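You operate a simulated robot arm through the tools that you are given. There is no shell and no other tool. Be economical: measure what you need, move in short steps, check, and stop when the job is done.

You are at the controls of a simulated two-armed robot. One attempt, no reset.

Task
Fetch the gauge block with the smallest size on its label from the terminal bench and set it on the shelf under the terminal bench. Pick up the jug with one hand, pass it to the other hand and put it in the grey crate. Take the pair of gloves and leave it on the white board. Do these in any order. Set down upright: jug.

The check looks at the end state, three seconds after you hand in, the way a careful person would. Anything else that was tipped, shoved, dropped, spilled or broken makes it a failure.

Robot
Two 7-joint arms with two-finger parallel grippers on one trunk, on a base that drives. Base frame: it is fixed to the floor where the robot stands at the start and does not move with it; the origin is under the middle of the robot, x ahead of it, y to its left, z up; the surface under the hand at the start is at about z = 80. Lengths are in cm, angles in degrees, forces in N, time in s.
The left shoulder is at the start at [7.1, 15.6, 103], the right one opposite. Places, roughly: grey crate (20x26 cm) [-12, 192, 86]; jug [-50, 200, 125]; pair of gloves [-775, -550, 50]; shelf under the terminal bench [50, 50, 50]; white board [-450, -600, 75]. Payload 3.91 kg a hand.
The tool frame of a hand sits at the grasp point between the pads (the TCP): z along the fingers, y along the line on which they close. The tips reach 3 cm beyond it. Largest opening 11 cm; finger width 2, thickness 1; the body of the gripper, 4.8 by 11.2 cm, starts 5.5 cm behind the TCP.
Orientation is that of the tool frame in the base frame, as a unit quaternion [x, y, z, w]. With the fingers straight down and closing along the base's y, the tool's x points along the base's -x, its y along +y and its z along -z.

Tools
- The arms move only by the tool arm_command. It takes "left_increments", "right_increments" or both (then of equal length, played together; a hand with none holds still); each is a list of rows, each an object (a shift or turn left out is 0, a gripper value left out holds the last) with "translation": the shift along the tool's x, y, z in units of 25 mm (1.0 is 25 mm), a list of three; "turn": the turn, a rotation vector about the tool's x, y, z in units of 8 degrees (1.0 is 8 degrees), a list of three; "grip": the finger opening in mm, from 0 to 110. In form: [{"translation": [x, y, z], "turn": [wx, wy, wz], "grip": grip}, ...]. A call has 1 to 10 rows; each row shifts and turns the commanded pose from where the row before left it, along the tool's axes as they then stand. A call with a number of a shift or a turn outside -1 to 1 is refused whole. A row lasts 0.2 s, in which the tool goes at most 5 cm and 8.6 degrees; a call with a longer step from one row to the next is refused whole, and so is a gripper value outside its range. A pose out of reach is approached as far as the arm can. The call stops where the force on the tool passes 40 N (or 10 N more than at its start, if that is more) or the arm is blocked; 0.2 s more then pass. Each finger travels about 10.8 cm/s and halts on what it meets, pressing with about 39 N; the grip force reading is that of the motor and also rises with nothing between the fingers. The clock runs only during rows and for 0.2 s after the last one: add rows that do not move to give the fingers time. It gives the time, the measured TCP pose, the force on the tool (base axes), the opening and the grip force at its end, in the units of the frame above (readings bear some noise), with the torque about the TCP (base axes, N m) and any sound that the robot's microphone picked up, and new pictures: "pictures" is both (left out), scene, wrist or none (wrist: the cameras of the hands that moved).
- Cameras (640 x 400 px; columns grow to the right, rows downward): "scene" is now at [12.85, 2.59, 126.12]; the picture's right is [0.38, -0.93, 0.00], its down [-0.68, -0.28, -0.68] and it looks along [0.63, 0.26, -0.73] (base axes); focal length 214 px, centre (320, 200). "left" rides on the left gripper at [7.2, -1.7, -10.3] in its tool frame; the picture's right is [0.23, 0.97, 0.00], its down [-0.76, 0.18, -0.62] and it looks along [-0.61, 0.14, 0.78] (tool axes); focal length 222 px, centre (320, 200). "right" rides on the right gripper at [7.2, 1.7, -10.3] in its tool frame; the picture's right is [-0.23, 0.97, 0.00], its down [-0.76, -0.18, -0.62] and it looks along [-0.61, -0.14, 0.78] (tool axes); focal length 222 px, centre (320, 200).
- slide_trunk(by): slides the trunk up (or, below 0, down) by that many cm; the arms and the scene camera ride with it, the base frame stays. It gives what a move gives, with no picture.
- base_move(legs): drives the robot by 1 to 6 legs, each [ahead, left, turn to the left] in cm, cm and degrees, along the robot's own axes; the way and the turn of a leg run together, so that a leg with both is an arc; at most 150 cm and 180 degrees a leg. The arms and the cameras ride along, it lands a little off, and it stops where it bumps. It gives what a move gives, and a new picture of the scene camera.
- head_to(pan, tilt): turns the head with the scene camera to pan (to the left, within 86 degrees either way) and tilt (down, from -29 to 69), counted from straight ahead of the robot. It gives what a move gives, and a new picture of the scene camera.
- probe_pixels(camera, pixels): for up to 12 pixels [column, row] of the newest picture of that camera ("zoom" is the newest enlarged one), the place [x, y, z] in the base frame of the surface seen there, good to about 0.3 cm, but the place of the scene camera against the robot may be out by one fixed shift of up to 2.5 cm in any direction. The clock stands still meanwhile.
- enlarge(camera, box): a new picture of the part [left, top, right, bottom] of that camera's present view, enlarged. The clock stands still meanwhile.
- hand_in(): hands the job in; it is judged then, once.

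Work in short steps. Measure before you move; look again where a grasp or a placing could have gone wrong, and mend it. You have 110 turns and 260 pictures in all, those below and enlarged ones among them. Open the grippers and draw the arms clear of the work before you hand the job in, unless the task says otherwise; then end with one line.

The tools are called by a JSON object that holds its "fn" and its "kwargs". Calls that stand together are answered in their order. arm_command: Moves the arms, as the interface text tells. Its arguments: {"type":"object","properties":{"left_increments":{"type":"array","items":{"type":"object","properties":{"translation":{"type":"array","items":{"type":"number"}},"turn":{"type":"array","items":{"type":"number"}},"grip":{"type":"number"}}}},"right_increments":{"type":"array","items":{"type":"object","properties":{"translation":{"type":"array","items":{"type":"number"}},"turn":{"type":"array","items":{"type":"number"}},"grip":{"type":"number"}}}},"pictures":{"type":"string","enum":["both","scene","wrist","none"]}},"required":[]} The other tools are called the same way: slide_trunk (by) slides the trunk up or down; base_move (legs) drives the base; head_to (pan, tilt) turns the head that bears the scene camera; probe_pixels (camera, pixels) gives the place of the surface under pixels of a picture; enlarge (camera, box) takes an enlarged picture of a part of a camera's view; hand_in () hands the job in.

At the start:

```text
t: 0.0
left_eef_pos: [62.7, 62.68, 106.88]
left_ee_rot: [-0.001, 1.0, 0.0, 0.0]
left_wrist_force: [-0.4, 0.7, 0.6]
left_wrist_torque: [0.03, -0.05, 0.04]
left_finger_gap: 11.0
left_grip_force: 0.0
right_eef_pos: [64.02, -0.32, 109.07]
right_ee_rot: [0.001, 1.0, 0.001, 0.0]
right_wrist_force: [0.5, -0.6, -0.8]
right_wrist_torque: [-0.02, 0.0, 0.01]
right_finger_gap: 11.0
right_grip_force: 0.0
trunk travel left (down, up): [-47.5, 46.5]
robot x, y, heading: [-0.26, 0.09, -0.1]
head pan, tilt: [22.1, 47.1]
```

scene: 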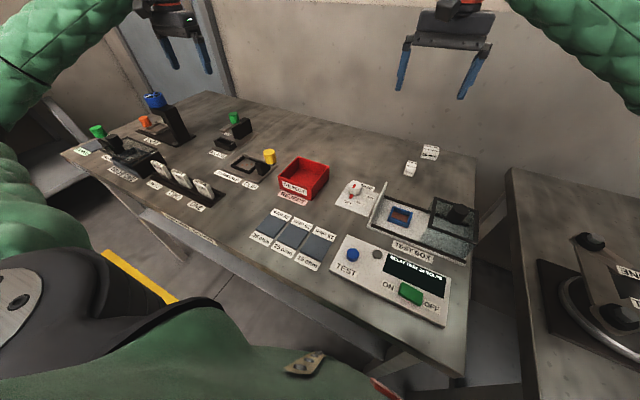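
right: 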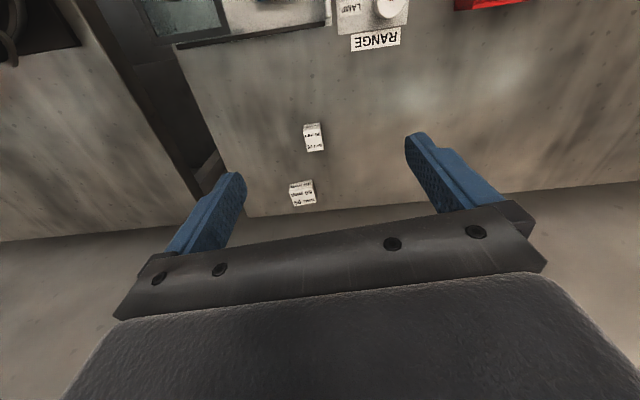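
left: 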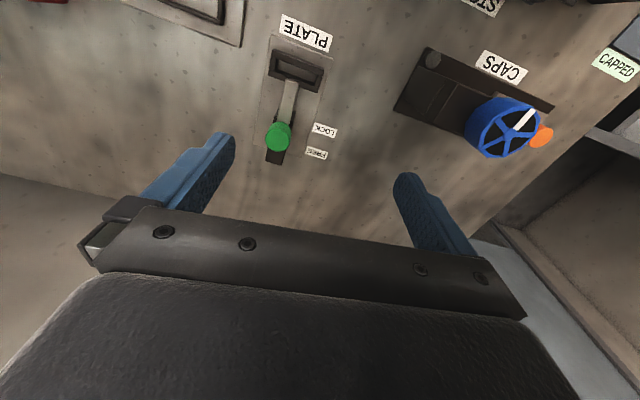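

The right wrist camera shows two small labelled white blocks near (313,137) and (302,193). I'll enlarge them to read their labels and probe them in the scene view.

{"fn": "enlarge", "kwargs": {"camera": "right", "box": [270, 110, 350, 220]}}

{"fn": "enlarge", "kwargs": {"camera": "scene", "box": [380, 130, 460, 190]}}

{"fn": "probe_pixels", "kwargs": {"camera": "right", "pixels": [[313, 131], [313, 146], [302, 187], [303, 200], [330, 160], [250, 210]]}}

{"fn": "probe_pixels", "kwargs": {"camera": "scene", "pixels": [[410, 168], [430, 152], [300, 180], [440, 170], [470, 300], [80, 160], [180, 240]]}}

```text
3.64 times, centred on (310, 165) of right
```

zoom: 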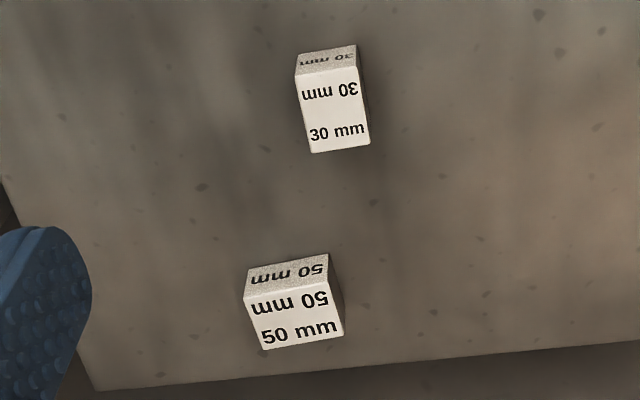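

```text
6.67 times, centred on (420, 160) of scene
```

zoom: 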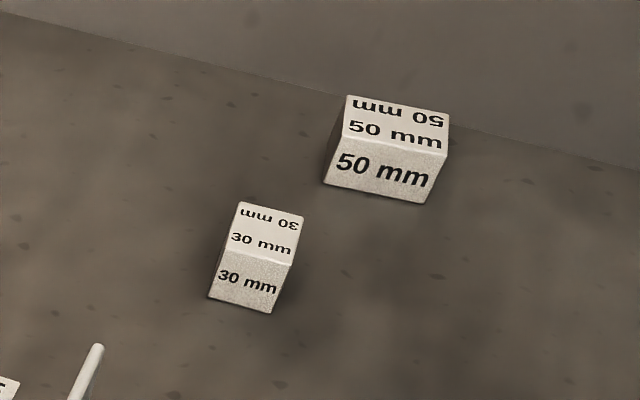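

```text
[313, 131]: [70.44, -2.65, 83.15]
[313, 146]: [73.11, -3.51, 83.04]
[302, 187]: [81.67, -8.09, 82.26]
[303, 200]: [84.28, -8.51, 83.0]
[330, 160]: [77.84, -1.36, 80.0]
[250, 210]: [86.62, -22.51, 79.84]
```

```text
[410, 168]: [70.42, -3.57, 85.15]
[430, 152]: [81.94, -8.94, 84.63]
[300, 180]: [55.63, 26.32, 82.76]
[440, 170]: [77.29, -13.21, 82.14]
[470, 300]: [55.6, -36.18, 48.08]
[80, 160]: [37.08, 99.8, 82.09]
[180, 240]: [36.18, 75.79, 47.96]
```

The blocks are 30 mm and 50 mm. I'll check the rest of the bench for any smaller one.

{"fn": "enlarge", "kwargs": {"camera": "scene", "box": [60, 80, 260, 220]}}

{"fn": "enlarge", "kwargs": {"camera": "scene", "box": [240, 140, 500, 330]}}

{"fn": "head_to", "kwargs": {"pan": 35, "tilt": 65}}

```text
2.86 times, centred on (160, 150) of scene
```

zoom: 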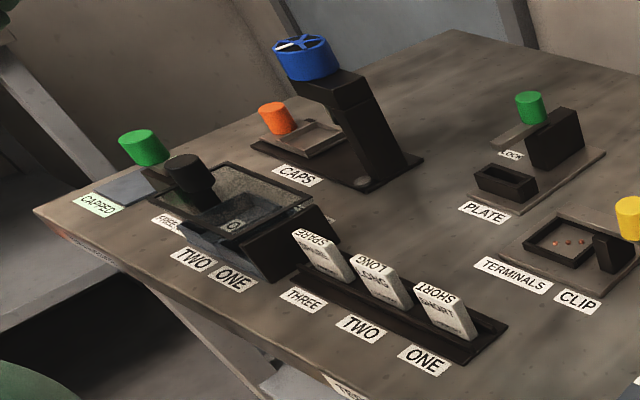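

```text
2.11 times, centred on (370, 235) of scene
```

zoom: 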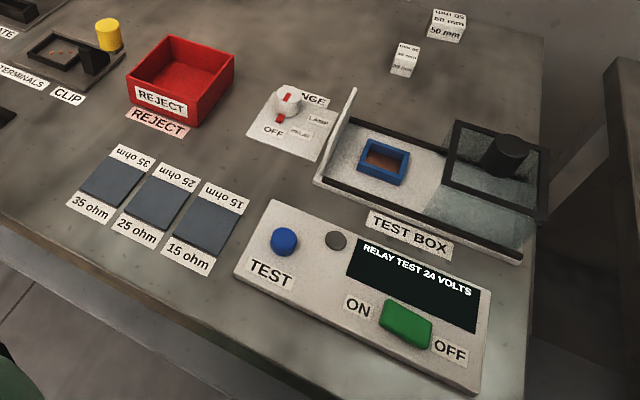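

```text
t: 0.8
left_eef_pos: [62.51, 62.78, 106.97]
left_ee_rot: [0.001, 1.0, 0.0, 0.0]
left_wrist_force: [0.1, 0.2, 0.2]
left_wrist_torque: [0.03, -0.01, -0.02]
left_finger_gap: 11.01
left_grip_force: 0.0
right_eef_pos: [64.03, -0.3, 109.02]
right_ee_rot: [0.0, 1.0, 0.0, 0.0]
right_wrist_force: [0.0, 0.4, -0.1]
right_wrist_torque: [0.0, -0.01, -0.01]
right_finger_gap: 10.99
right_grip_force: 0.1
trunk travel left (down, up): [-47.5, 46.5]
robot x, y, heading: [-0.16, -0.19, 0.0]
head pan, tilt: [35.0, 65.0]
```

scene: 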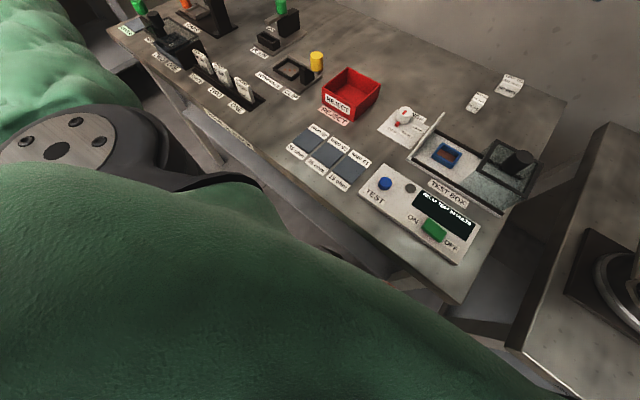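

Only the 30 and 50 mm blocks are on the bench, so the 30 mm one is the target. I'll get its corners from an enlarged right wrist view.

{"fn": "enlarge", "kwargs": {"camera": "right", "box": [270, 90, 350, 170]}}

{"fn": "enlarge", "kwargs": {"camera": "right", "box": [100, 0, 500, 250]}}

{"fn": "probe_pixels", "kwargs": {"camera": "right", "pixels": [[304, 128], [321, 125], [324, 150], [308, 151], [330, 20], [175, 42], [320, 5], [303, 122], [320, 121], [390, 5], [335, 33]]}}

```text
5.00 times, centred on (310, 130) of right
```

zoom: 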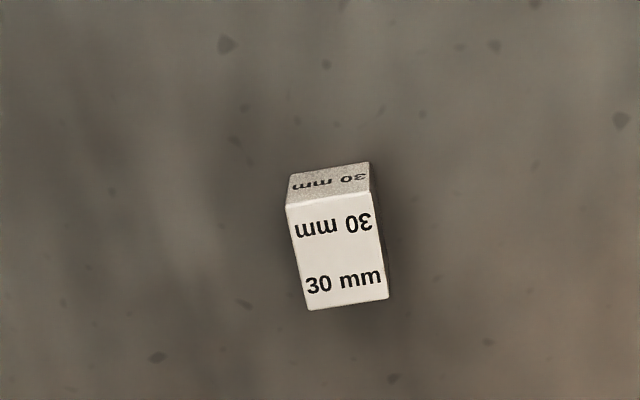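

```text
1.60 times, centred on (300, 125) of right
```

zoom: 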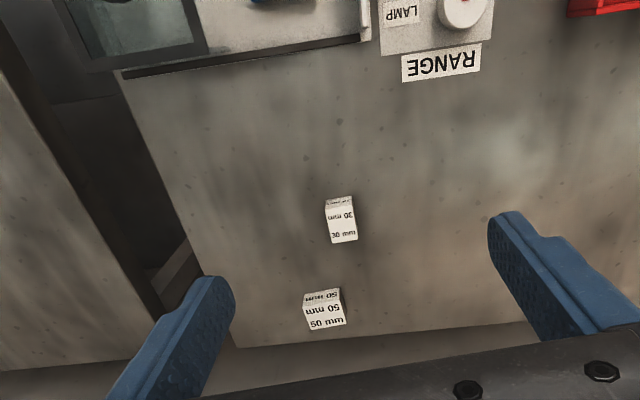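

```text
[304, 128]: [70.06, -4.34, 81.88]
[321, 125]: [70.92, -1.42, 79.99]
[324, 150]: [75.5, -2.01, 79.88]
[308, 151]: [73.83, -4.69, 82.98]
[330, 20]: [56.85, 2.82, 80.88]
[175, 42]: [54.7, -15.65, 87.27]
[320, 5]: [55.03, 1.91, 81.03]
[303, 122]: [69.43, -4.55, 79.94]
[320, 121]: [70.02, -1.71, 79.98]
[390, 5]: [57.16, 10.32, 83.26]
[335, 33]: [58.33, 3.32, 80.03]
```

The block is roughly 3×4 cm centred near (72.2, -3.1), yawed about 6°. Before choosing how to grip it I need the shelf's geometry, so I'll probe along the bench edge.

{"fn": "enlarge", "kwargs": {"camera": "scene", "box": [120, 40, 480, 320]}}

{"fn": "probe_pixels", "kwargs": {"camera": "scene", "pixels": [[190, 125], [200, 160], [215, 120], [310, 205], [255, 155], [330, 185], [400, 300], [440, 290], [500, 320], [500, 105], [560, 105], [120, 40]]}}

```text
1.43 times, centred on (300, 180) of scene
```

zoom: 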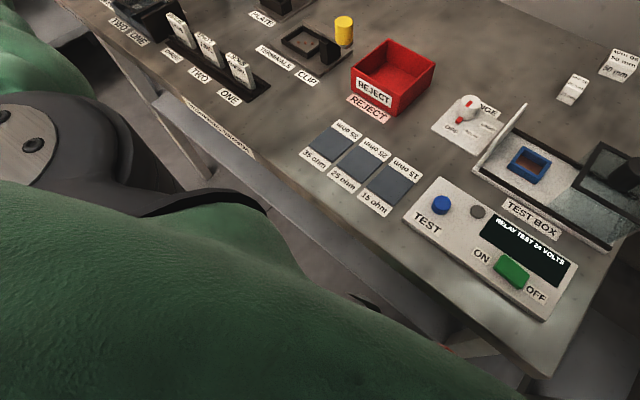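

```text
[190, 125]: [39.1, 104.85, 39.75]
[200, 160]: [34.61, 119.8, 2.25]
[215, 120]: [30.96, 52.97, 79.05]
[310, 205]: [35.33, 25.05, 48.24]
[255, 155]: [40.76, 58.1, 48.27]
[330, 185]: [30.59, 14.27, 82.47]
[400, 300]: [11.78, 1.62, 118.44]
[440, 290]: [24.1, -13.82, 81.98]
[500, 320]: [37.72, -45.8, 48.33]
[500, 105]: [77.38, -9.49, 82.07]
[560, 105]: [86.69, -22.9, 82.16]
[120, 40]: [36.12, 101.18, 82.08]
```

Shelf sits at about z=46 with the bench's front edge near x=30, so gripping the block with the fingers pitched forward will keep it level when I place it. I'll check the test-box lid heights near the approach path.

{"fn": "enlarge", "kwargs": {"camera": "scene", "box": [370, 70, 550, 200]}}

{"fn": "probe_pixels", "kwargs": {"camera": "scene", "pixels": [[442, 114], [436, 122], [425, 135], [411, 157], [403, 112], [403, 119], [512, 140], [525, 155], [477, 96], [477, 105], [510, 80], [508, 90]]}}

```text
3.08 times, centred on (460, 135) of scene
```

zoom: 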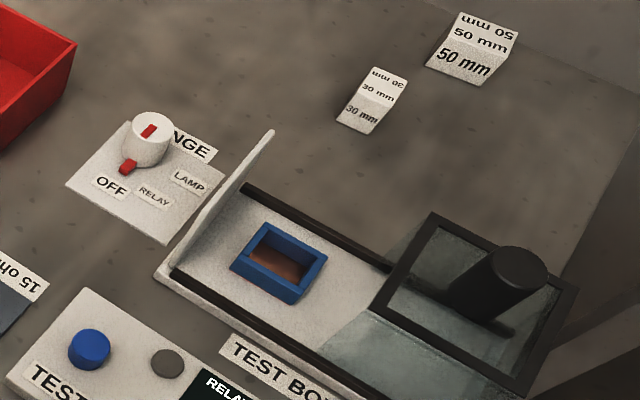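

```text
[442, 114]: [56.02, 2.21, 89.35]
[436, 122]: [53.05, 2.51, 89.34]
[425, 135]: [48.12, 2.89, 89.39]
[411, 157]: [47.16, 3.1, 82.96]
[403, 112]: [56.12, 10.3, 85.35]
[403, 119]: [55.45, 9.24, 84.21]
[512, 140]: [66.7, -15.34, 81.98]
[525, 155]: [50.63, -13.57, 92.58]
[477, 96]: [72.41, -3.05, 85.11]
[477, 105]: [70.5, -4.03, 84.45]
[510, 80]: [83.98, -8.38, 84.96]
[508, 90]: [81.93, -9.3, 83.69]
```

Lid wall tops out at about z=87 and ends near x=56, so a 30° forward tilt clears it. I'll yaw and tilt the right hand first.

{"fn": "arm_command", "kwargs": {"right_increments": [{"turn": [0, 0, 0.75], "grip": 70}, {"turn": [0, -0.9375, 0]}, {"turn": [0, -0.9375, 0]}, {"turn": [0, -0.9375, 0]}, {"turn": [0, -0.9375, 0]}, {}], "pictures": "none"}}

{"fn": "arm_command", "kwargs": {"right_increments": [{"translation": [0.19, -0.1, 0.95]}, {"translation": [0.19, -0.1, 0.95]}, {"translation": [0.19, -0.1, 0.95]}, {"translation": [0.19, -0.1, 0.95]}, {"translation": [0.2, -0.1, 0.95]}, {"translation": [0.2, -0.1, 0.95]}, {"translation": [0.2, -0.1, 0.95]}, {"translation": [0.2, -0.08, 0.95]}, {"translation": [0, 0, 0.95]}, {}], "pictures": "both"}}

```text
t: 2.2
left_eef_pos: [62.59, 62.75, 106.77]
left_ee_rot: [0.0, 1.0, 0.0, 0.0]
left_wrist_force: [1.7, 0.6, 1.4]
left_wrist_torque: [0.01, -0.01, 0.0]
left_finger_gap: 10.99
left_grip_force: 0.1
right_eef_pos: [64.14, -0.31, 109.16]
right_ee_rot: [0.05, 0.965, -0.013, 0.259]
right_wrist_force: [-0.9, 0.3, 0.2]
right_wrist_torque: [-0.01, -0.03, -0.04]
right_finger_gap: 7.0
right_grip_force: 0.0
trunk travel left (down, up): [-47.5, 46.5]
robot x, y, heading: [-0.47, -0.28, -0.0]
head pan, tilt: [35.0, 65.0]
```

```text
t: 4.6
left_eef_pos: [62.28, 64.05, 107.42]
left_ee_rot: [-0.005, 1.0, -0.007, 0.005]
left_wrist_force: [-0.3, 0.7, 0.0]
left_wrist_torque: [-0.04, -0.01, 0.0]
left_finger_gap: 11.01
left_grip_force: 0.0
right_eef_pos: [73.57, -3.28, 97.91]
right_ee_rot: [0.053, 0.945, -0.02, 0.322]
right_wrist_force: [0.1, -0.9, 0.3]
right_wrist_torque: [0.01, -0.01, 0.01]
right_finger_gap: 7.03
right_grip_force: 0.0
trunk travel left (down, up): [-47.5, 46.5]
robot x, y, heading: [1.58, -0.88, 0.6]
head pan, tilt: [35.0, 65.0]
stopped in row 10 (right hand): the arm was blocked; the commanded pose is now the measured one
```

scene: 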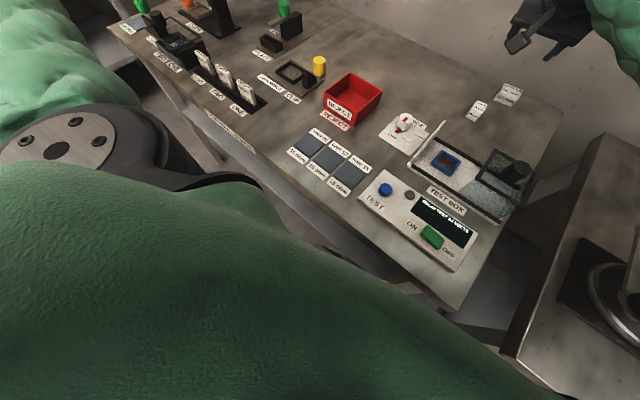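
right: 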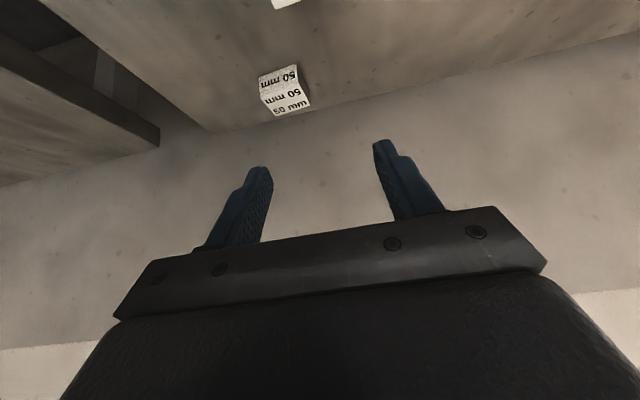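

The right arm was blocked at z≈98, tilted more than commanded. I'll look toward the right arm to see what it met.

{"fn": "head_to", "kwargs": {"pan": -25, "tilt": 45}}

{"fn": "head_to", "kwargs": {"pan": -70, "tilt": 45}}

```text
t: 5.9
left_eef_pos: [62.51, 63.56, 107.8]
left_ee_rot: [-0.008, 1.0, -0.003, 0.005]
left_wrist_force: [-0.2, 0.1, 0.6]
left_wrist_torque: [0.02, -0.02, 0.03]
left_finger_gap: 10.99
left_grip_force: 0.1
right_eef_pos: [73.59, -3.24, 97.97]
right_ee_rot: [0.05, 0.945, -0.016, 0.322]
right_wrist_force: [0.1, 0.4, -0.2]
right_wrist_torque: [0.03, 0.01, 0.02]
right_finger_gap: 6.99
right_grip_force: 0.0
trunk travel left (down, up): [-47.5, 46.5]
robot x, y, heading: [1.57, -0.57, 0.9]
head pan, tilt: [-25.0, 45.0]
```

scene: 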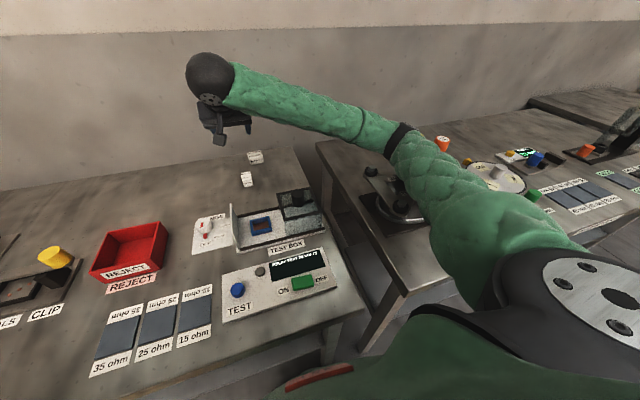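

```text
t: 7.0
left_eef_pos: [62.33, 63.51, 107.79]
left_ee_rot: [-0.007, 1.0, -0.003, 0.005]
left_wrist_force: [-0.4, 0.4, 0.2]
left_wrist_torque: [-0.01, -0.01, 0.01]
left_finger_gap: 10.96
left_grip_force: 0.0
right_eef_pos: [73.66, -3.19, 98.03]
right_ee_rot: [0.051, 0.945, -0.017, 0.322]
right_wrist_force: [0.4, -0.8, 1.0]
right_wrist_torque: [0.01, 0.01, 0.0]
right_finger_gap: 6.98
right_grip_force: 0.0
trunk travel left (down, up): [-47.5, 46.5]
robot x, y, heading: [1.98, -0.74, 0.8]
head pan, tilt: [-70.0, 45.0]
```

scene: 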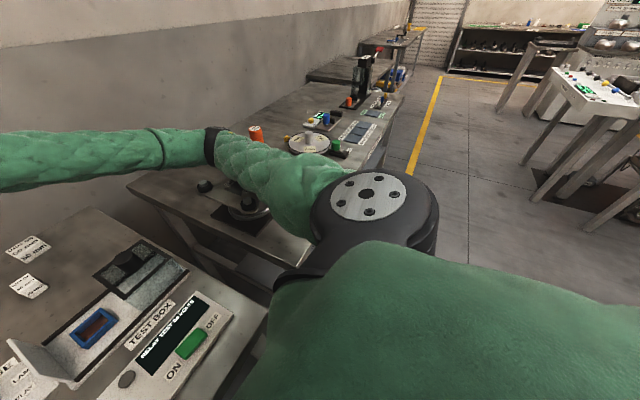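

The right elbow is outboard, above the neighbouring bench's fixtures. I'll probe the elbow and what lies under it.

{"fn": "head_to", "kwargs": {"pan": -40, "tilt": 45}}

{"fn": "enlarge", "kwargs": {"camera": "scene", "box": [200, 90, 500, 280]}}

```text
t: 8.0
left_eef_pos: [62.43, 63.6, 107.85]
left_ee_rot: [-0.007, 1.0, -0.004, 0.006]
left_wrist_force: [-0.2, -0.2, -0.2]
left_wrist_torque: [-0.02, 0.0, 0.02]
left_finger_gap: 10.98
left_grip_force: 0.0
right_eef_pos: [73.56, -3.06, 98.02]
right_ee_rot: [0.05, 0.945, -0.016, 0.322]
right_wrist_force: [-0.8, 0.5, 0.6]
right_wrist_torque: [-0.03, -0.02, 0.0]
right_finger_gap: 7.0
right_grip_force: 0.1
trunk travel left (down, up): [-47.5, 46.5]
robot x, y, heading: [1.83, -1.45, 1.1]
head pan, tilt: [-40.0, 45.0]
```

scene: 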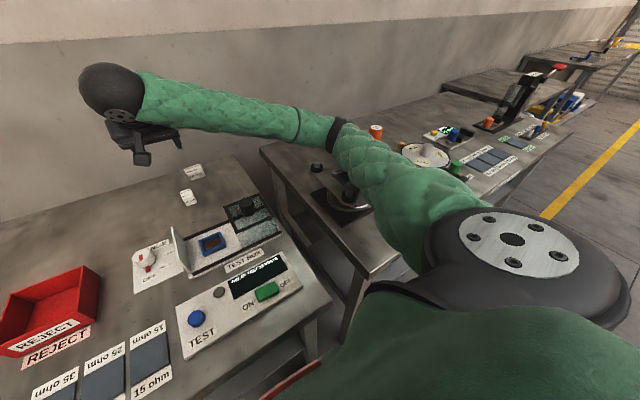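

```text
2.11 times, centred on (350, 185) of scene
```

zoom: 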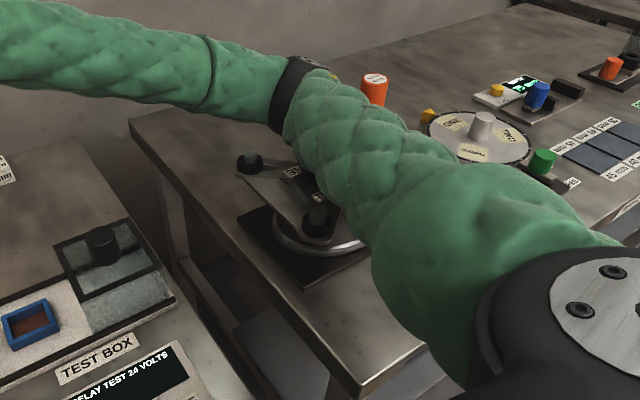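

The upper arm appears to rest on the fixture at (330,190) and the base is slowly drifting. I'll raise the trunk to lift the arm clear.

{"fn": "slide_trunk", "kwargs": {"by": 25}}

{"fn": "head_to", "kwargs": {"pan": -35, "tilt": 50}}

```text
t: 10.6
left_eef_pos: [63.5, 62.54, 131.97]
left_ee_rot: [-0.007, 1.0, 0.0, 0.0]
left_wrist_force: [-0.7, -0.7, 0.1]
left_wrist_torque: [0.01, 0.0, 0.01]
left_finger_gap: 11.01
left_grip_force: 0.0
right_eef_pos: [74.4, -3.97, 119.94]
right_ee_rot: [0.051, 0.95, -0.013, 0.307]
right_wrist_force: [-0.6, 0.0, 0.2]
right_wrist_torque: [-0.02, 0.0, -0.02]
right_finger_gap: 6.99
right_grip_force: 0.0
trunk travel left (down, up): [-72.5, 21.5]
robot x, y, heading: [1.4, -0.72, 0.7]
head pan, tilt: [-40.0, 45.0]
```

```text
t: 11.2
left_eef_pos: [63.38, 62.69, 131.96]
left_ee_rot: [-0.007, 1.0, 0.001, 0.001]
left_wrist_force: [0.0, 0.1, -0.3]
left_wrist_torque: [0.03, 0.0, 0.02]
left_finger_gap: 10.99
left_grip_force: 0.0
right_eef_pos: [74.42, -3.83, 119.92]
right_ee_rot: [0.051, 0.95, -0.013, 0.306]
right_wrist_force: [-0.4, -0.3, -0.7]
right_wrist_torque: [-0.01, -0.01, 0.0]
right_finger_gap: 7.01
right_grip_force: 0.1
trunk travel left (down, up): [-72.5, 21.5]
robot x, y, heading: [1.69, -1.09, 0.9]
head pan, tilt: [-35.0, 50.0]
```

scene: 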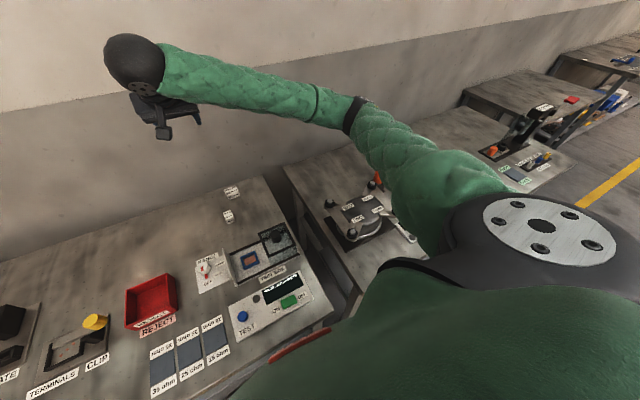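

The arm is clear now. I'll check whether the fixture was disturbed.

{"fn": "enlarge", "kwargs": {"camera": "scene", "box": [290, 150, 430, 270]}}

{"fn": "probe_pixels", "kwargs": {"camera": "scene", "pixels": [[363, 205], [330, 204], [378, 180], [232, 190], [228, 214], [258, 230], [350, 260]]}}

```text
3.33 times, centred on (360, 210) of scene
```

zoom: 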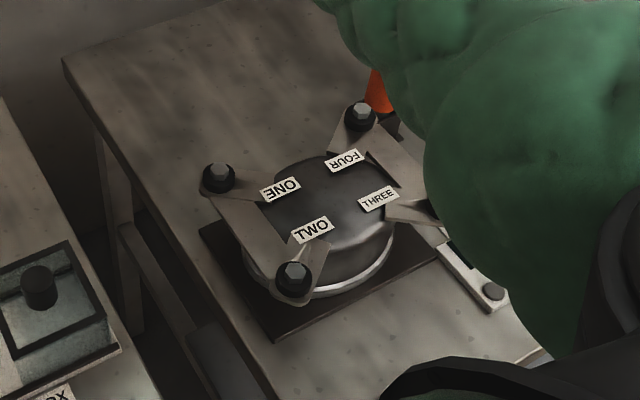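

```text
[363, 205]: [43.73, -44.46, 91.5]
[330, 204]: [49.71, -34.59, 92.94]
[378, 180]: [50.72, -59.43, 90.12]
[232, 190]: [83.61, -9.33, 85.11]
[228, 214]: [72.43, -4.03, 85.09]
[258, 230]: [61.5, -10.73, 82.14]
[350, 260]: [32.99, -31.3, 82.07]
```

The fixture looks intact (tops near z≈90). With the trunk up the elbow has room, so I'll restore the 30° tilt and come to just above the block.

{"fn": "arm_command", "kwargs": {"right_increments": [{"turn": [0, 0.7, 0]}, {"translation": [0.79, 0.02, 1]}, {"translation": [0.79, 0.02, 1]}, {"translation": [0.79, 0.02, 1]}, {"translation": [0.79, 0.02, 1]}, {"translation": [0.79, 0.02, 1]}, {"translation": [0.79, 0.02, 1]}, {"translation": [0.79, 0.02, 1]}, {"translation": [0.79, 0.02, 1]}, {"translation": [0.79, 0.02, 1]}], "pictures": "both"}}

```text
t: 13.3
left_eef_pos: [62.88, 63.66, 131.54]
left_ee_rot: [-0.012, 1.0, -0.002, 0.0]
left_wrist_force: [-0.8, 1.3, 0.3]
left_wrist_torque: [-0.12, 0.0, 0.0]
left_finger_gap: 10.99
left_grip_force: 0.1
right_eef_pos: [76.51, -4.55, 106.6]
right_ee_rot: [0.058, 0.933, -0.024, 0.355]
right_wrist_force: [-1.0, 1.8, -0.8]
right_wrist_torque: [-0.08, -0.06, -0.05]
right_finger_gap: 7.01
right_grip_force: 0.0
trunk travel left (down, up): [-72.5, 21.5]
robot x, y, heading: [1.74, -1.24, 1.2]
head pan, tilt: [-35.0, 50.0]
stopped in row 10 (right hand): the arm was blocked; the commanded pose is now the measured one
```

scene: 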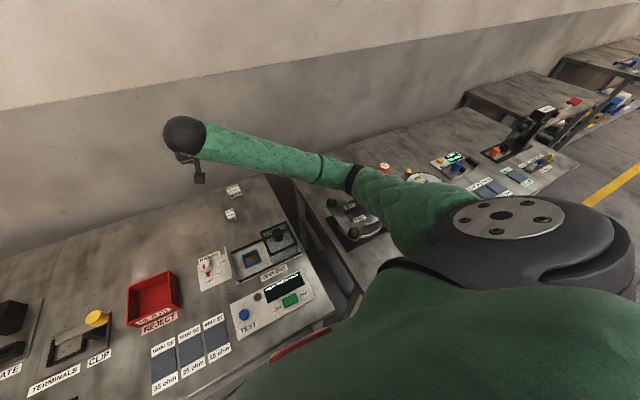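
right: 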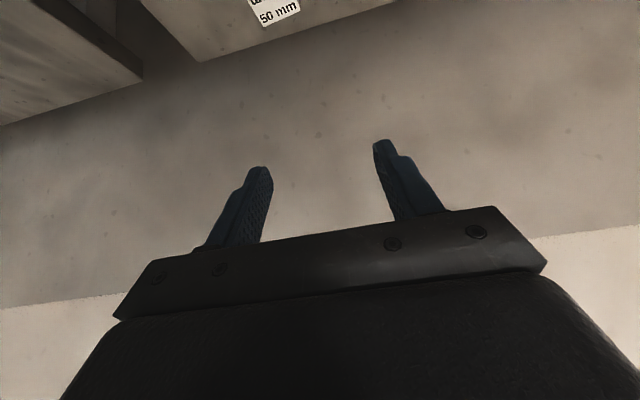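

Blocked again at z≈106 with the tilt growing to 41°. I'll probe the elbow and forearm to tell contact from a joint limit.

{"fn": "probe_pixels", "kwargs": {"camera": "scene", "pixels": [[353, 180], [345, 188], [325, 168], [395, 230], [420, 200], [250, 150], [185, 135], [190, 158], [198, 178], [340, 220]]}}

{"fn": "enlarge", "kwargs": {"camera": "scene", "box": [140, 100, 460, 280]}}

```text
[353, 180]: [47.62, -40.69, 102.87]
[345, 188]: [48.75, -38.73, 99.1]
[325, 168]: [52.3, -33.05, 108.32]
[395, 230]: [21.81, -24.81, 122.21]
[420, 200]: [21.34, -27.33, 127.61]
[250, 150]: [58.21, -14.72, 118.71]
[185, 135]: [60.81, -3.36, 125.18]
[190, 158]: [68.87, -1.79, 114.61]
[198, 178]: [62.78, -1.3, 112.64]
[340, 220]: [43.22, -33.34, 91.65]
```

```text
2.00 times, centred on (300, 190) of scene
```

zoom: 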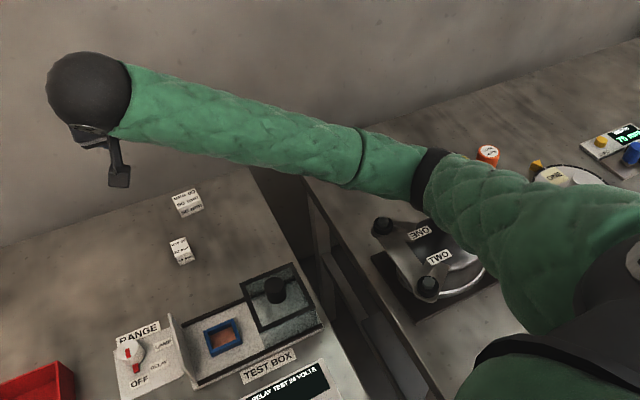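

The elbow sags to about z≈92 and touches the clamp fixture at (50,-35). I'll raise the trunk further and back the robot up so that the arm works straighter with a higher elbow.

{"fn": "slide_trunk", "kwargs": {"by": 20}}

{"fn": "base_move", "kwargs": {"legs": [[-18, 0, 0]]}}

```text
t: 15.4
left_eef_pos: [62.95, 63.13, 151.95]
left_ee_rot: [-0.011, 1.0, 0.001, 0.001]
left_wrist_force: [1.1, 1.1, -0.5]
left_wrist_torque: [0.01, 0.04, 0.05]
left_finger_gap: 11.0
left_grip_force: 0.1
right_eef_pos: [76.29, -4.27, 126.05]
right_ee_rot: [0.056, 0.936, -0.017, 0.348]
right_wrist_force: [-0.3, 0.4, 0.5]
right_wrist_torque: [0.0, -0.03, -0.01]
right_finger_gap: 7.01
right_grip_force: 0.2
trunk travel left (down, up): [-92.5, 1.5]
robot x, y, heading: [1.87, -0.94, 1.5]
head pan, tilt: [-35.0, 50.0]
```

```text
t: 17.0
left_eef_pos: [45.02, 62.64, 151.85]
left_ee_rot: [-0.01, 1.0, 0.001, -0.001]
left_wrist_force: [0.1, -0.1, -0.8]
left_wrist_torque: [0.02, -0.01, -0.04]
left_finger_gap: 11.02
left_grip_force: 0.1
right_eef_pos: [58.41, -4.73, 125.89]
right_ee_rot: [0.056, 0.936, -0.017, 0.347]
right_wrist_force: [0.2, -0.1, 0.2]
right_wrist_torque: [0.02, -0.01, 0.01]
right_finger_gap: 7.02
right_grip_force: 0.1
trunk travel left (down, up): [-92.5, 1.5]
robot x, y, heading: [-16.68, -1.22, 1.2]
head pan, tilt: [-35.0, 50.0]
```

scene: 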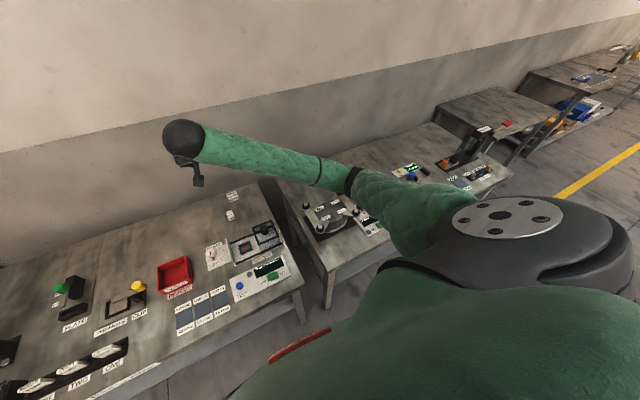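

Arm is clear of everything. Next I'll restore the 30° tilt and move the hand forward and down toward a point above the block.

{"fn": "arm_command", "kwargs": {"right_increments": [{"turn": [0, 0.66, 0]}, {"turn": [0, 0.66, 0]}, {"translation": [-0.14, 0.146, 1]}, {"translation": [-0.14, 0.146, 1]}, {"translation": [-0.14, 0.146, 1]}, {"translation": [-0.14, 0.146, 1]}, {"translation": [-0.14, 0.146, 1]}, {"translation": [-0.14, 0.146, 1]}, {"translation": [-0.14, 0.146, 1]}, {"translation": [-0.14, 0.146, 1]}], "pictures": "both"}}

```text
t: 19.2
left_eef_pos: [44.89, 62.69, 152.03]
left_ee_rot: [-0.01, 1.0, 0.0, 0.0]
left_wrist_force: [0.9, 0.5, 0.5]
left_wrist_torque: [-0.02, -0.01, -0.03]
left_finger_gap: 11.03
left_grip_force: 0.0
right_eef_pos: [70.85, -3.32, 110.16]
right_ee_rot: [0.057, 0.964, -0.013, 0.259]
right_wrist_force: [0.9, 0.1, 0.4]
right_wrist_torque: [0.0, 0.03, -0.02]
right_finger_gap: 6.99
right_grip_force: 0.1
trunk travel left (down, up): [-92.5, 1.5]
robot x, y, heading: [-16.57, -1.43, 1.3]
head pan, tilt: [-35.0, 50.0]
```

scene: 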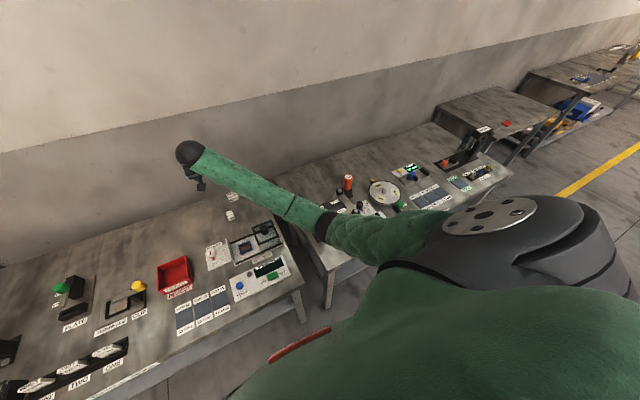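
right: 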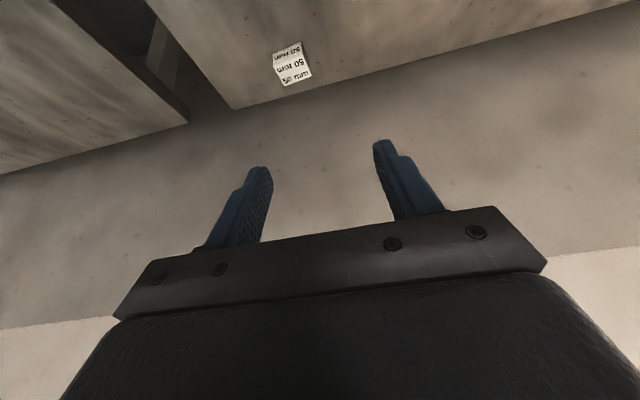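

Pose tracks well now. Descending toward z≈90.

{"fn": "arm_command", "kwargs": {"right_increments": [{"translation": [0.49, 0.015, 0.87]}, {"translation": [0.49, 0.015, 0.87]}, {"translation": [0.49, 0.015, 0.87]}, {"translation": [0.49, 0.015, 0.87]}, {"translation": [0.49, 0.015, 0.87]}, {"translation": [0.49, 0.015, 0.87]}, {"translation": [0.49, 0.015, 0.87]}, {"translation": [0.49, 0.015, 0.87]}, {}], "pictures": "both"}}

```text
t: 21.2
left_eef_pos: [44.75, 62.67, 151.88]
left_ee_rot: [-0.01, 1.0, 0.0, 0.0]
left_wrist_force: [0.0, 0.5, 1.0]
left_wrist_torque: [0.02, 0.01, -0.01]
left_finger_gap: 11.0
left_grip_force: 0.0
right_eef_pos: [71.44, -2.95, 90.22]
right_ee_rot: [0.057, 0.964, -0.011, 0.261]
right_wrist_force: [1.2, -0.5, 0.1]
right_wrist_torque: [0.01, -0.01, 0.01]
right_finger_gap: 7.0
right_grip_force: 0.1
trunk travel left (down, up): [-92.5, 1.5]
robot x, y, heading: [-16.9, -1.12, 1.2]
head pan, tilt: [-35.0, 50.0]
```

scene: 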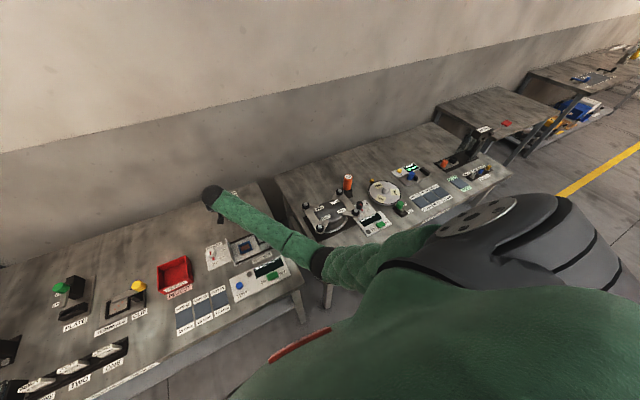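
right: 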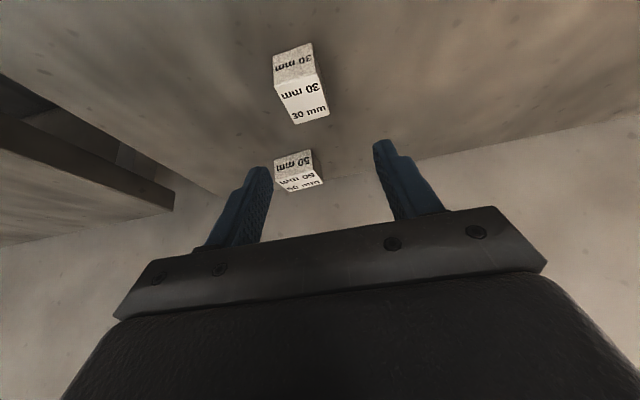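

The 30 mm block is ahead of the fingers in view at (298,80). I'll measure its corners again and check the forearm's height over the test box.

{"fn": "enlarge", "kwargs": {"camera": "right", "box": [240, 20, 370, 150]}}

{"fn": "probe_pixels", "kwargs": {"camera": "right", "pixels": [[280, 93], [312, 84], [321, 112], [297, 121], [278, 60], [308, 52], [300, 103]]}}

{"fn": "probe_pixels", "kwargs": {"camera": "scene", "pixels": [[313, 262], [318, 272], [325, 283], [290, 243], [262, 230], [245, 265]]}}

```text
3.08 times, centred on (305, 85) of right
```

zoom: 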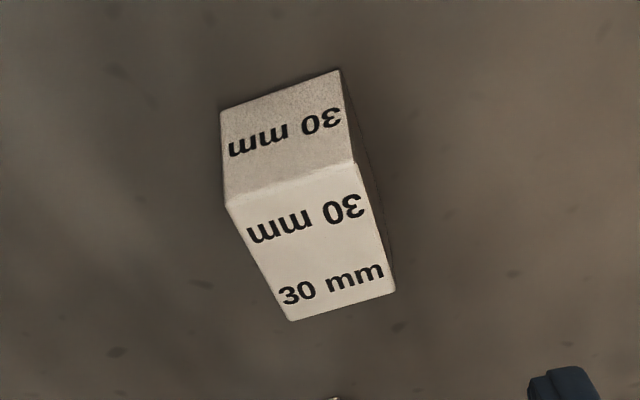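

```text
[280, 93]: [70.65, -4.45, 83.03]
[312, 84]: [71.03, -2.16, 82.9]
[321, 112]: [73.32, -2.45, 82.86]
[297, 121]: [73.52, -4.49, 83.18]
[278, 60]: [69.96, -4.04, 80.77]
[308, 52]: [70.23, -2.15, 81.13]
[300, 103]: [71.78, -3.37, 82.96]
```

```text
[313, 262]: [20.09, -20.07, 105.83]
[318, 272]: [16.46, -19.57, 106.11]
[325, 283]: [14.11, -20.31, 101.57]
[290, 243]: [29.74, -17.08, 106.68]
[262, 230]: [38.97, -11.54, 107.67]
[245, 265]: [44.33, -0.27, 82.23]
```

Block centre is about (72.2,-3.3), top z≈83. Lowering to the grasp height with the pads straddling it.

{"fn": "arm_command", "kwargs": {"right_increments": [{"translation": [0.47, -0.043, 0.76]}, {"translation": [0.47, -0.043, 0.76]}, {"translation": [0.47, -0.043, 0.76]}, {}], "pictures": "wrist"}}

```text
t: 22.2
left_eef_pos: [44.75, 62.61, 152.02]
left_ee_rot: [-0.01, 1.0, 0.001, 0.0]
left_wrist_force: [-0.6, 1.0, -0.5]
left_wrist_torque: [0.0, 0.01, 0.0]
left_finger_gap: 10.98
left_grip_force: 0.1
right_eef_pos: [71.17, -3.08, 83.49]
right_ee_rot: [0.057, 0.964, -0.012, 0.261]
right_wrist_force: [-0.2, -0.6, 0.7]
right_wrist_torque: [0.01, 0.03, 0.01]
right_finger_gap: 7.0
right_grip_force: 0.0
trunk travel left (down, up): [-92.5, 1.5]
robot x, y, heading: [-16.96, -1.51, 1.3]
head pan, tilt: [-35.0, 50.0]
```

right: 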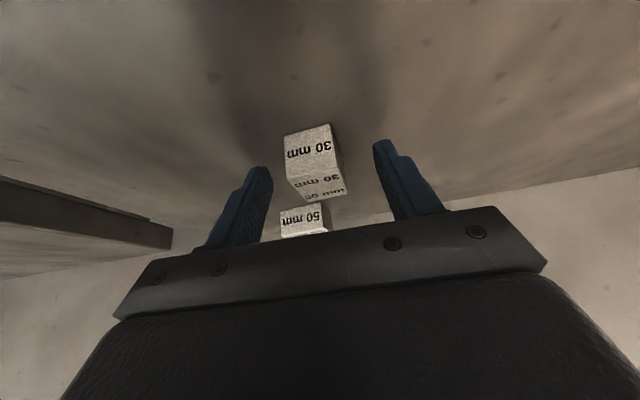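

The block lies between the pads; I'll close and then lift straight up.

{"fn": "arm_command", "kwargs": {"right_increments": [{"grip": 10}, {}, {}, {}, {"translation": [-0.2, 0, -0.35]}, {"translation": [-0.4, 0, -0.7]}, {"translation": [-0.5, 0, -0.87]}, {"translation": [-0.5, 0, -0.87]}, {"translation": [-0.5, 0, -0.87]}, {}], "pictures": "wrist"}}

```text
t: 24.4
left_eef_pos: [44.84, 62.63, 151.89]
left_ee_rot: [-0.011, 1.0, 0.001, 0.0]
left_wrist_force: [0.2, -0.4, -0.5]
left_wrist_torque: [0.02, -0.04, 0.03]
left_finger_gap: 11.01
left_grip_force: 0.0
right_eef_pos: [70.91, -3.13, 94.09]
right_ee_rot: [0.057, 0.964, -0.012, 0.26]
right_wrist_force: [-0.8, 0.0, -2.8]
right_wrist_torque: [-0.01, 0.05, -0.02]
right_finger_gap: 2.95
right_grip_force: 38.7
trunk travel left (down, up): [-92.5, 1.5]
robot x, y, heading: [-16.51, -1.21, 1.4]
head pan, tilt: [-35.0, 50.0]
```

right: 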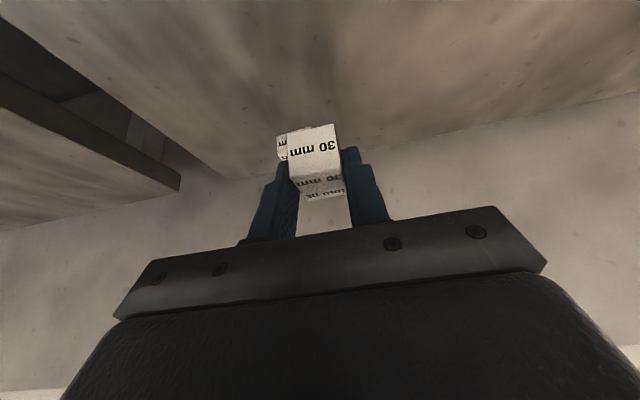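

Block is held (gap 2.95 cm). I'll lift a bit more, then back away from the bench.

{"fn": "arm_command", "kwargs": {"right_increments": [{"translation": [-0.5, 0, -0.87]}, {"translation": [-0.5, 0, -0.87]}, {"translation": [-0.5, 0, -0.87]}, {"translation": [-0.5, 0, -0.87]}], "pictures": "none"}}

{"fn": "base_move", "kwargs": {"legs": [[-60, 0, 0]]}}

{"fn": "slide_trunk", "kwargs": {"by": -45}}

{"fn": "head_to", "kwargs": {"pan": 20, "tilt": 25}}

```text
t: 25.4
left_eef_pos: [44.65, 62.63, 151.98]
left_ee_rot: [-0.01, 1.0, 0.001, 0.0]
left_wrist_force: [0.4, -0.5, 1.0]
left_wrist_torque: [0.01, -0.02, 0.01]
left_finger_gap: 11.01
left_grip_force: 0.0
right_eef_pos: [70.93, -3.08, 104.18]
right_ee_rot: [0.057, 0.964, -0.012, 0.26]
right_wrist_force: [0.1, 0.7, -3.2]
right_wrist_torque: [-0.04, 0.02, 0.0]
right_finger_gap: 2.99
right_grip_force: 38.9
trunk travel left (down, up): [-92.5, 1.5]
robot x, y, heading: [-16.29, -1.13, 1.2]
head pan, tilt: [-35.0, 50.0]
```

```text
t: 28.8
left_eef_pos: [-16.3, 61.5, 151.89]
left_ee_rot: [-0.012, 1.0, 0.001, -0.001]
left_wrist_force: [0.7, -0.9, 0.8]
left_wrist_torque: [0.02, -0.01, 0.02]
left_finger_gap: 11.0
left_grip_force: 0.1
right_eef_pos: [9.86, -4.28, 104.08]
right_ee_rot: [0.056, 0.964, -0.012, 0.26]
right_wrist_force: [0.3, -0.1, -3.2]
right_wrist_torque: [0.04, 0.04, -0.03]
right_finger_gap: 2.96
right_grip_force: 38.9
trunk travel left (down, up): [-92.5, 1.5]
robot x, y, heading: [-77.53, -2.62, 1.6]
head pan, tilt: [-35.0, 50.0]
```

scene: 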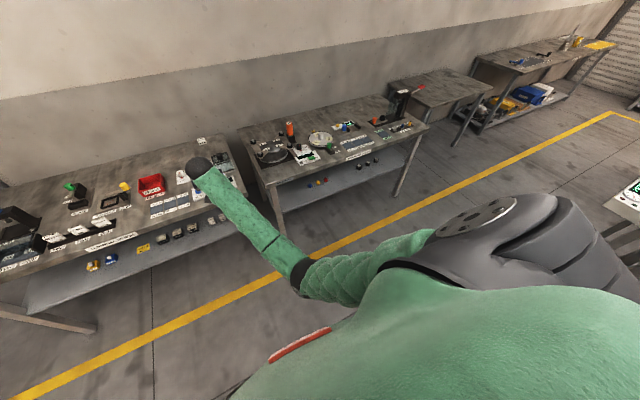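

```text
refused: -45 is not a number from -40 to 40
```

```text
t: 30.0
left_eef_pos: [-16.47, 61.42, 151.94]
left_ee_rot: [-0.012, 1.0, 0.001, 0.0]
left_wrist_force: [-0.2, 0.8, 1.0]
left_wrist_torque: [-0.03, -0.03, -0.02]
left_finger_gap: 11.01
left_grip_force: 0.1
right_eef_pos: [9.87, -4.27, 104.17]
right_ee_rot: [0.056, 0.964, -0.012, 0.26]
right_wrist_force: [-0.7, -0.1, -2.1]
right_wrist_torque: [-0.02, 0.02, 0.02]
right_finger_gap: 2.96
right_grip_force: 38.7
trunk travel left (down, up): [-92.5, 1.5]
robot x, y, heading: [-77.23, -2.69, 1.4]
head pan, tilt: [20.0, 25.0]
```

scene: 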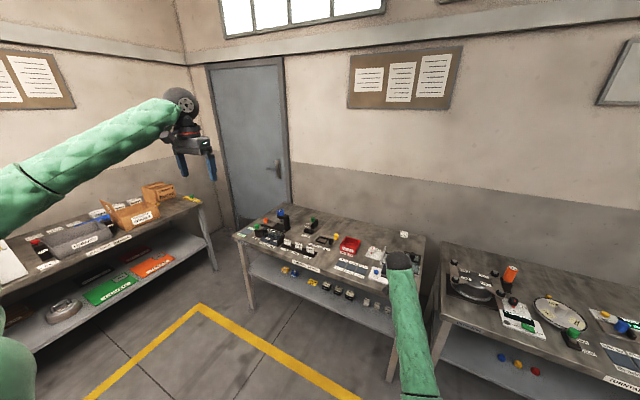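

The shelf carries a row of small items; I'll lower the trunk and look under the bench for a free spot.

{"fn": "slide_trunk", "kwargs": {"by": -40}}

{"fn": "head_to", "kwargs": {"pan": 20, "tilt": 25}}

{"fn": "enlarge", "kwargs": {"camera": "scene", "box": [200, 150, 480, 350]}}

```text
t: 33.9
left_eef_pos: [-16.44, 61.41, 112.11]
left_ee_rot: [-0.012, 1.0, 0.001, 0.0]
left_wrist_force: [-0.1, 0.3, -0.6]
left_wrist_torque: [0.01, 0.03, 0.02]
left_finger_gap: 10.99
left_grip_force: 0.0
right_eef_pos: [9.9, -4.41, 64.02]
right_ee_rot: [0.055, 0.964, -0.012, 0.26]
right_wrist_force: [-0.6, -0.2, -3.5]
right_wrist_torque: [-0.04, 0.0, 0.0]
right_finger_gap: 3.0
right_grip_force: 39.4
trunk travel left (down, up): [-52.5, 41.5]
robot x, y, heading: [-77.13, -2.82, 1.6]
head pan, tilt: [20.0, 25.0]
```

```text
t: 34.5
left_eef_pos: [-16.35, 61.39, 112.04]
left_ee_rot: [-0.013, 1.0, 0.001, -0.001]
left_wrist_force: [0.4, -0.2, 0.1]
left_wrist_torque: [-0.02, 0.0, 0.01]
left_finger_gap: 10.98
left_grip_force: 0.1
right_eef_pos: [9.92, -4.22, 64.15]
right_ee_rot: [0.056, 0.964, -0.012, 0.26]
right_wrist_force: [0.4, -0.5, -1.6]
right_wrist_torque: [0.0, 0.03, 0.0]
right_finger_gap: 2.97
right_grip_force: 39.2
trunk travel left (down, up): [-52.5, 41.5]
robot x, y, heading: [-77.24, -2.57, 1.6]
head pan, tilt: [20.0, 25.0]
```

scene: 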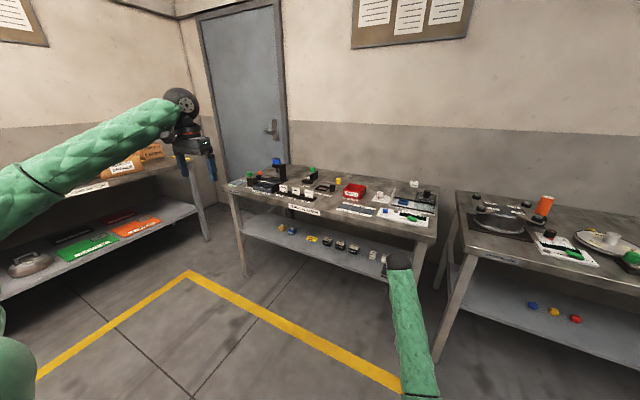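

```text
2.00 times, centred on (340, 250) of scene
```

zoom: 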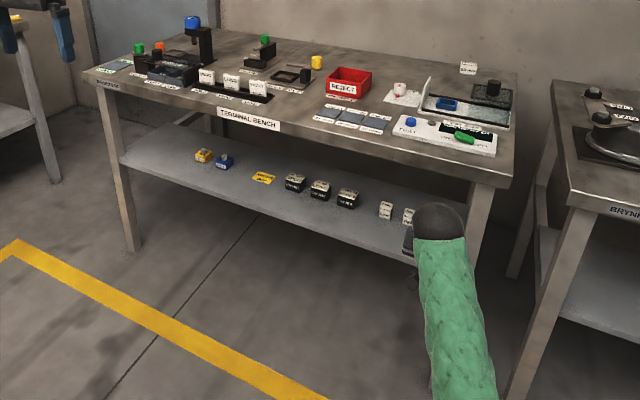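

There are more white items on the shelf at about (382,256); I'll zoom to identify them.

{"fn": "enlarge", "kwargs": {"camera": "scene", "box": [345, 230, 425, 280]}}

{"fn": "probe_pixels", "kwargs": {"camera": "scene", "pixels": [[372, 256], [384, 259], [353, 250], [330, 262], [360, 268], [296, 233], [312, 240], [270, 242], [300, 218], [370, 242], [326, 243], [250, 232]]}}

{"fn": "enlarge", "kwargs": {"camera": "scene", "box": [265, 215, 375, 275]}}

```text
8.00 times, centred on (385, 255) of scene
```

zoom: 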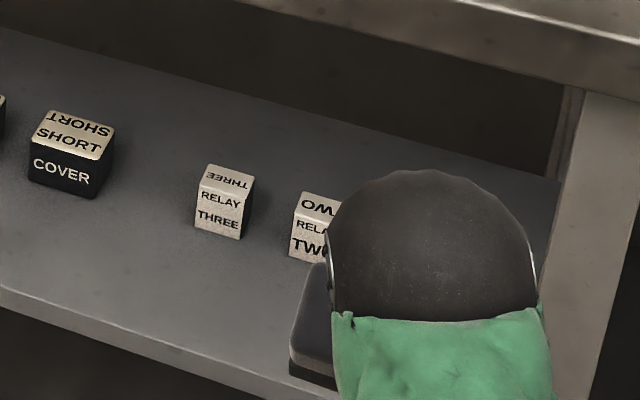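

```text
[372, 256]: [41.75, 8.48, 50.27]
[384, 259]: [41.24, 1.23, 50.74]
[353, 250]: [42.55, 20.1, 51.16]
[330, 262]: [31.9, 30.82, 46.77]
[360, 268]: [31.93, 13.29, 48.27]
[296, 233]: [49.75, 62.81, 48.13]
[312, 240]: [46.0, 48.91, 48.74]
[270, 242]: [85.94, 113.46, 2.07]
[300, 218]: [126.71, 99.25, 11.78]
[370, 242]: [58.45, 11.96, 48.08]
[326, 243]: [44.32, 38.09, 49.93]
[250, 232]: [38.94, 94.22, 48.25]
```

```text
5.82 times, centred on (320, 245) of scene
```

zoom: 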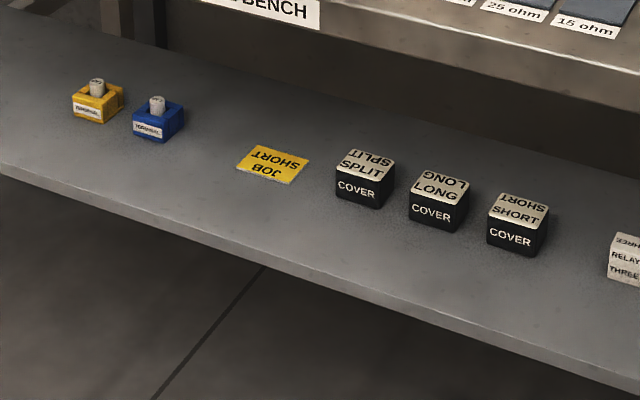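

Those are relays and covers, not gauge blocks. I'll measure the gaps between the blue terminal, the job card and the left leg.

{"fn": "probe_pixels", "kwargs": {"camera": "zoom", "pixels": [[182, 128], [134, 122], [238, 168], [252, 146], [205, 140], [120, 108], [72, 100], [30, 80], [200, 200], [150, 195], [337, 195], [290, 185]]}}

{"fn": "probe_pixels", "kwargs": {"camera": "scene", "pixels": [[235, 215], [245, 250], [250, 220], [260, 238], [300, 247], [280, 209], [130, 215], [190, 215], [200, 195]]}}

```text
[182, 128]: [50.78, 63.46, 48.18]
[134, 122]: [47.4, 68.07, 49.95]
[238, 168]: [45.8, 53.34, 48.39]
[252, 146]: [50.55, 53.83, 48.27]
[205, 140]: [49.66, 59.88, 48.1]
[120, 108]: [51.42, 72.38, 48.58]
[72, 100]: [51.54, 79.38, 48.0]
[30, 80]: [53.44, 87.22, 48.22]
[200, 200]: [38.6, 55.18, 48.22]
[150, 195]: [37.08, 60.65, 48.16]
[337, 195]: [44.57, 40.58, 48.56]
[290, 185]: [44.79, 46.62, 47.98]
```

```text
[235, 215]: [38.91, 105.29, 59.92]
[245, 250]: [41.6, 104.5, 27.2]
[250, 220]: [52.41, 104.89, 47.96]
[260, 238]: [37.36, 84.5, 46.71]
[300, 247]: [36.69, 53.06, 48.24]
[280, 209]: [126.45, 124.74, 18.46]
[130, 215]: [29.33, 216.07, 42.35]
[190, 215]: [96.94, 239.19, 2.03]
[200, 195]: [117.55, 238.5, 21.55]
```

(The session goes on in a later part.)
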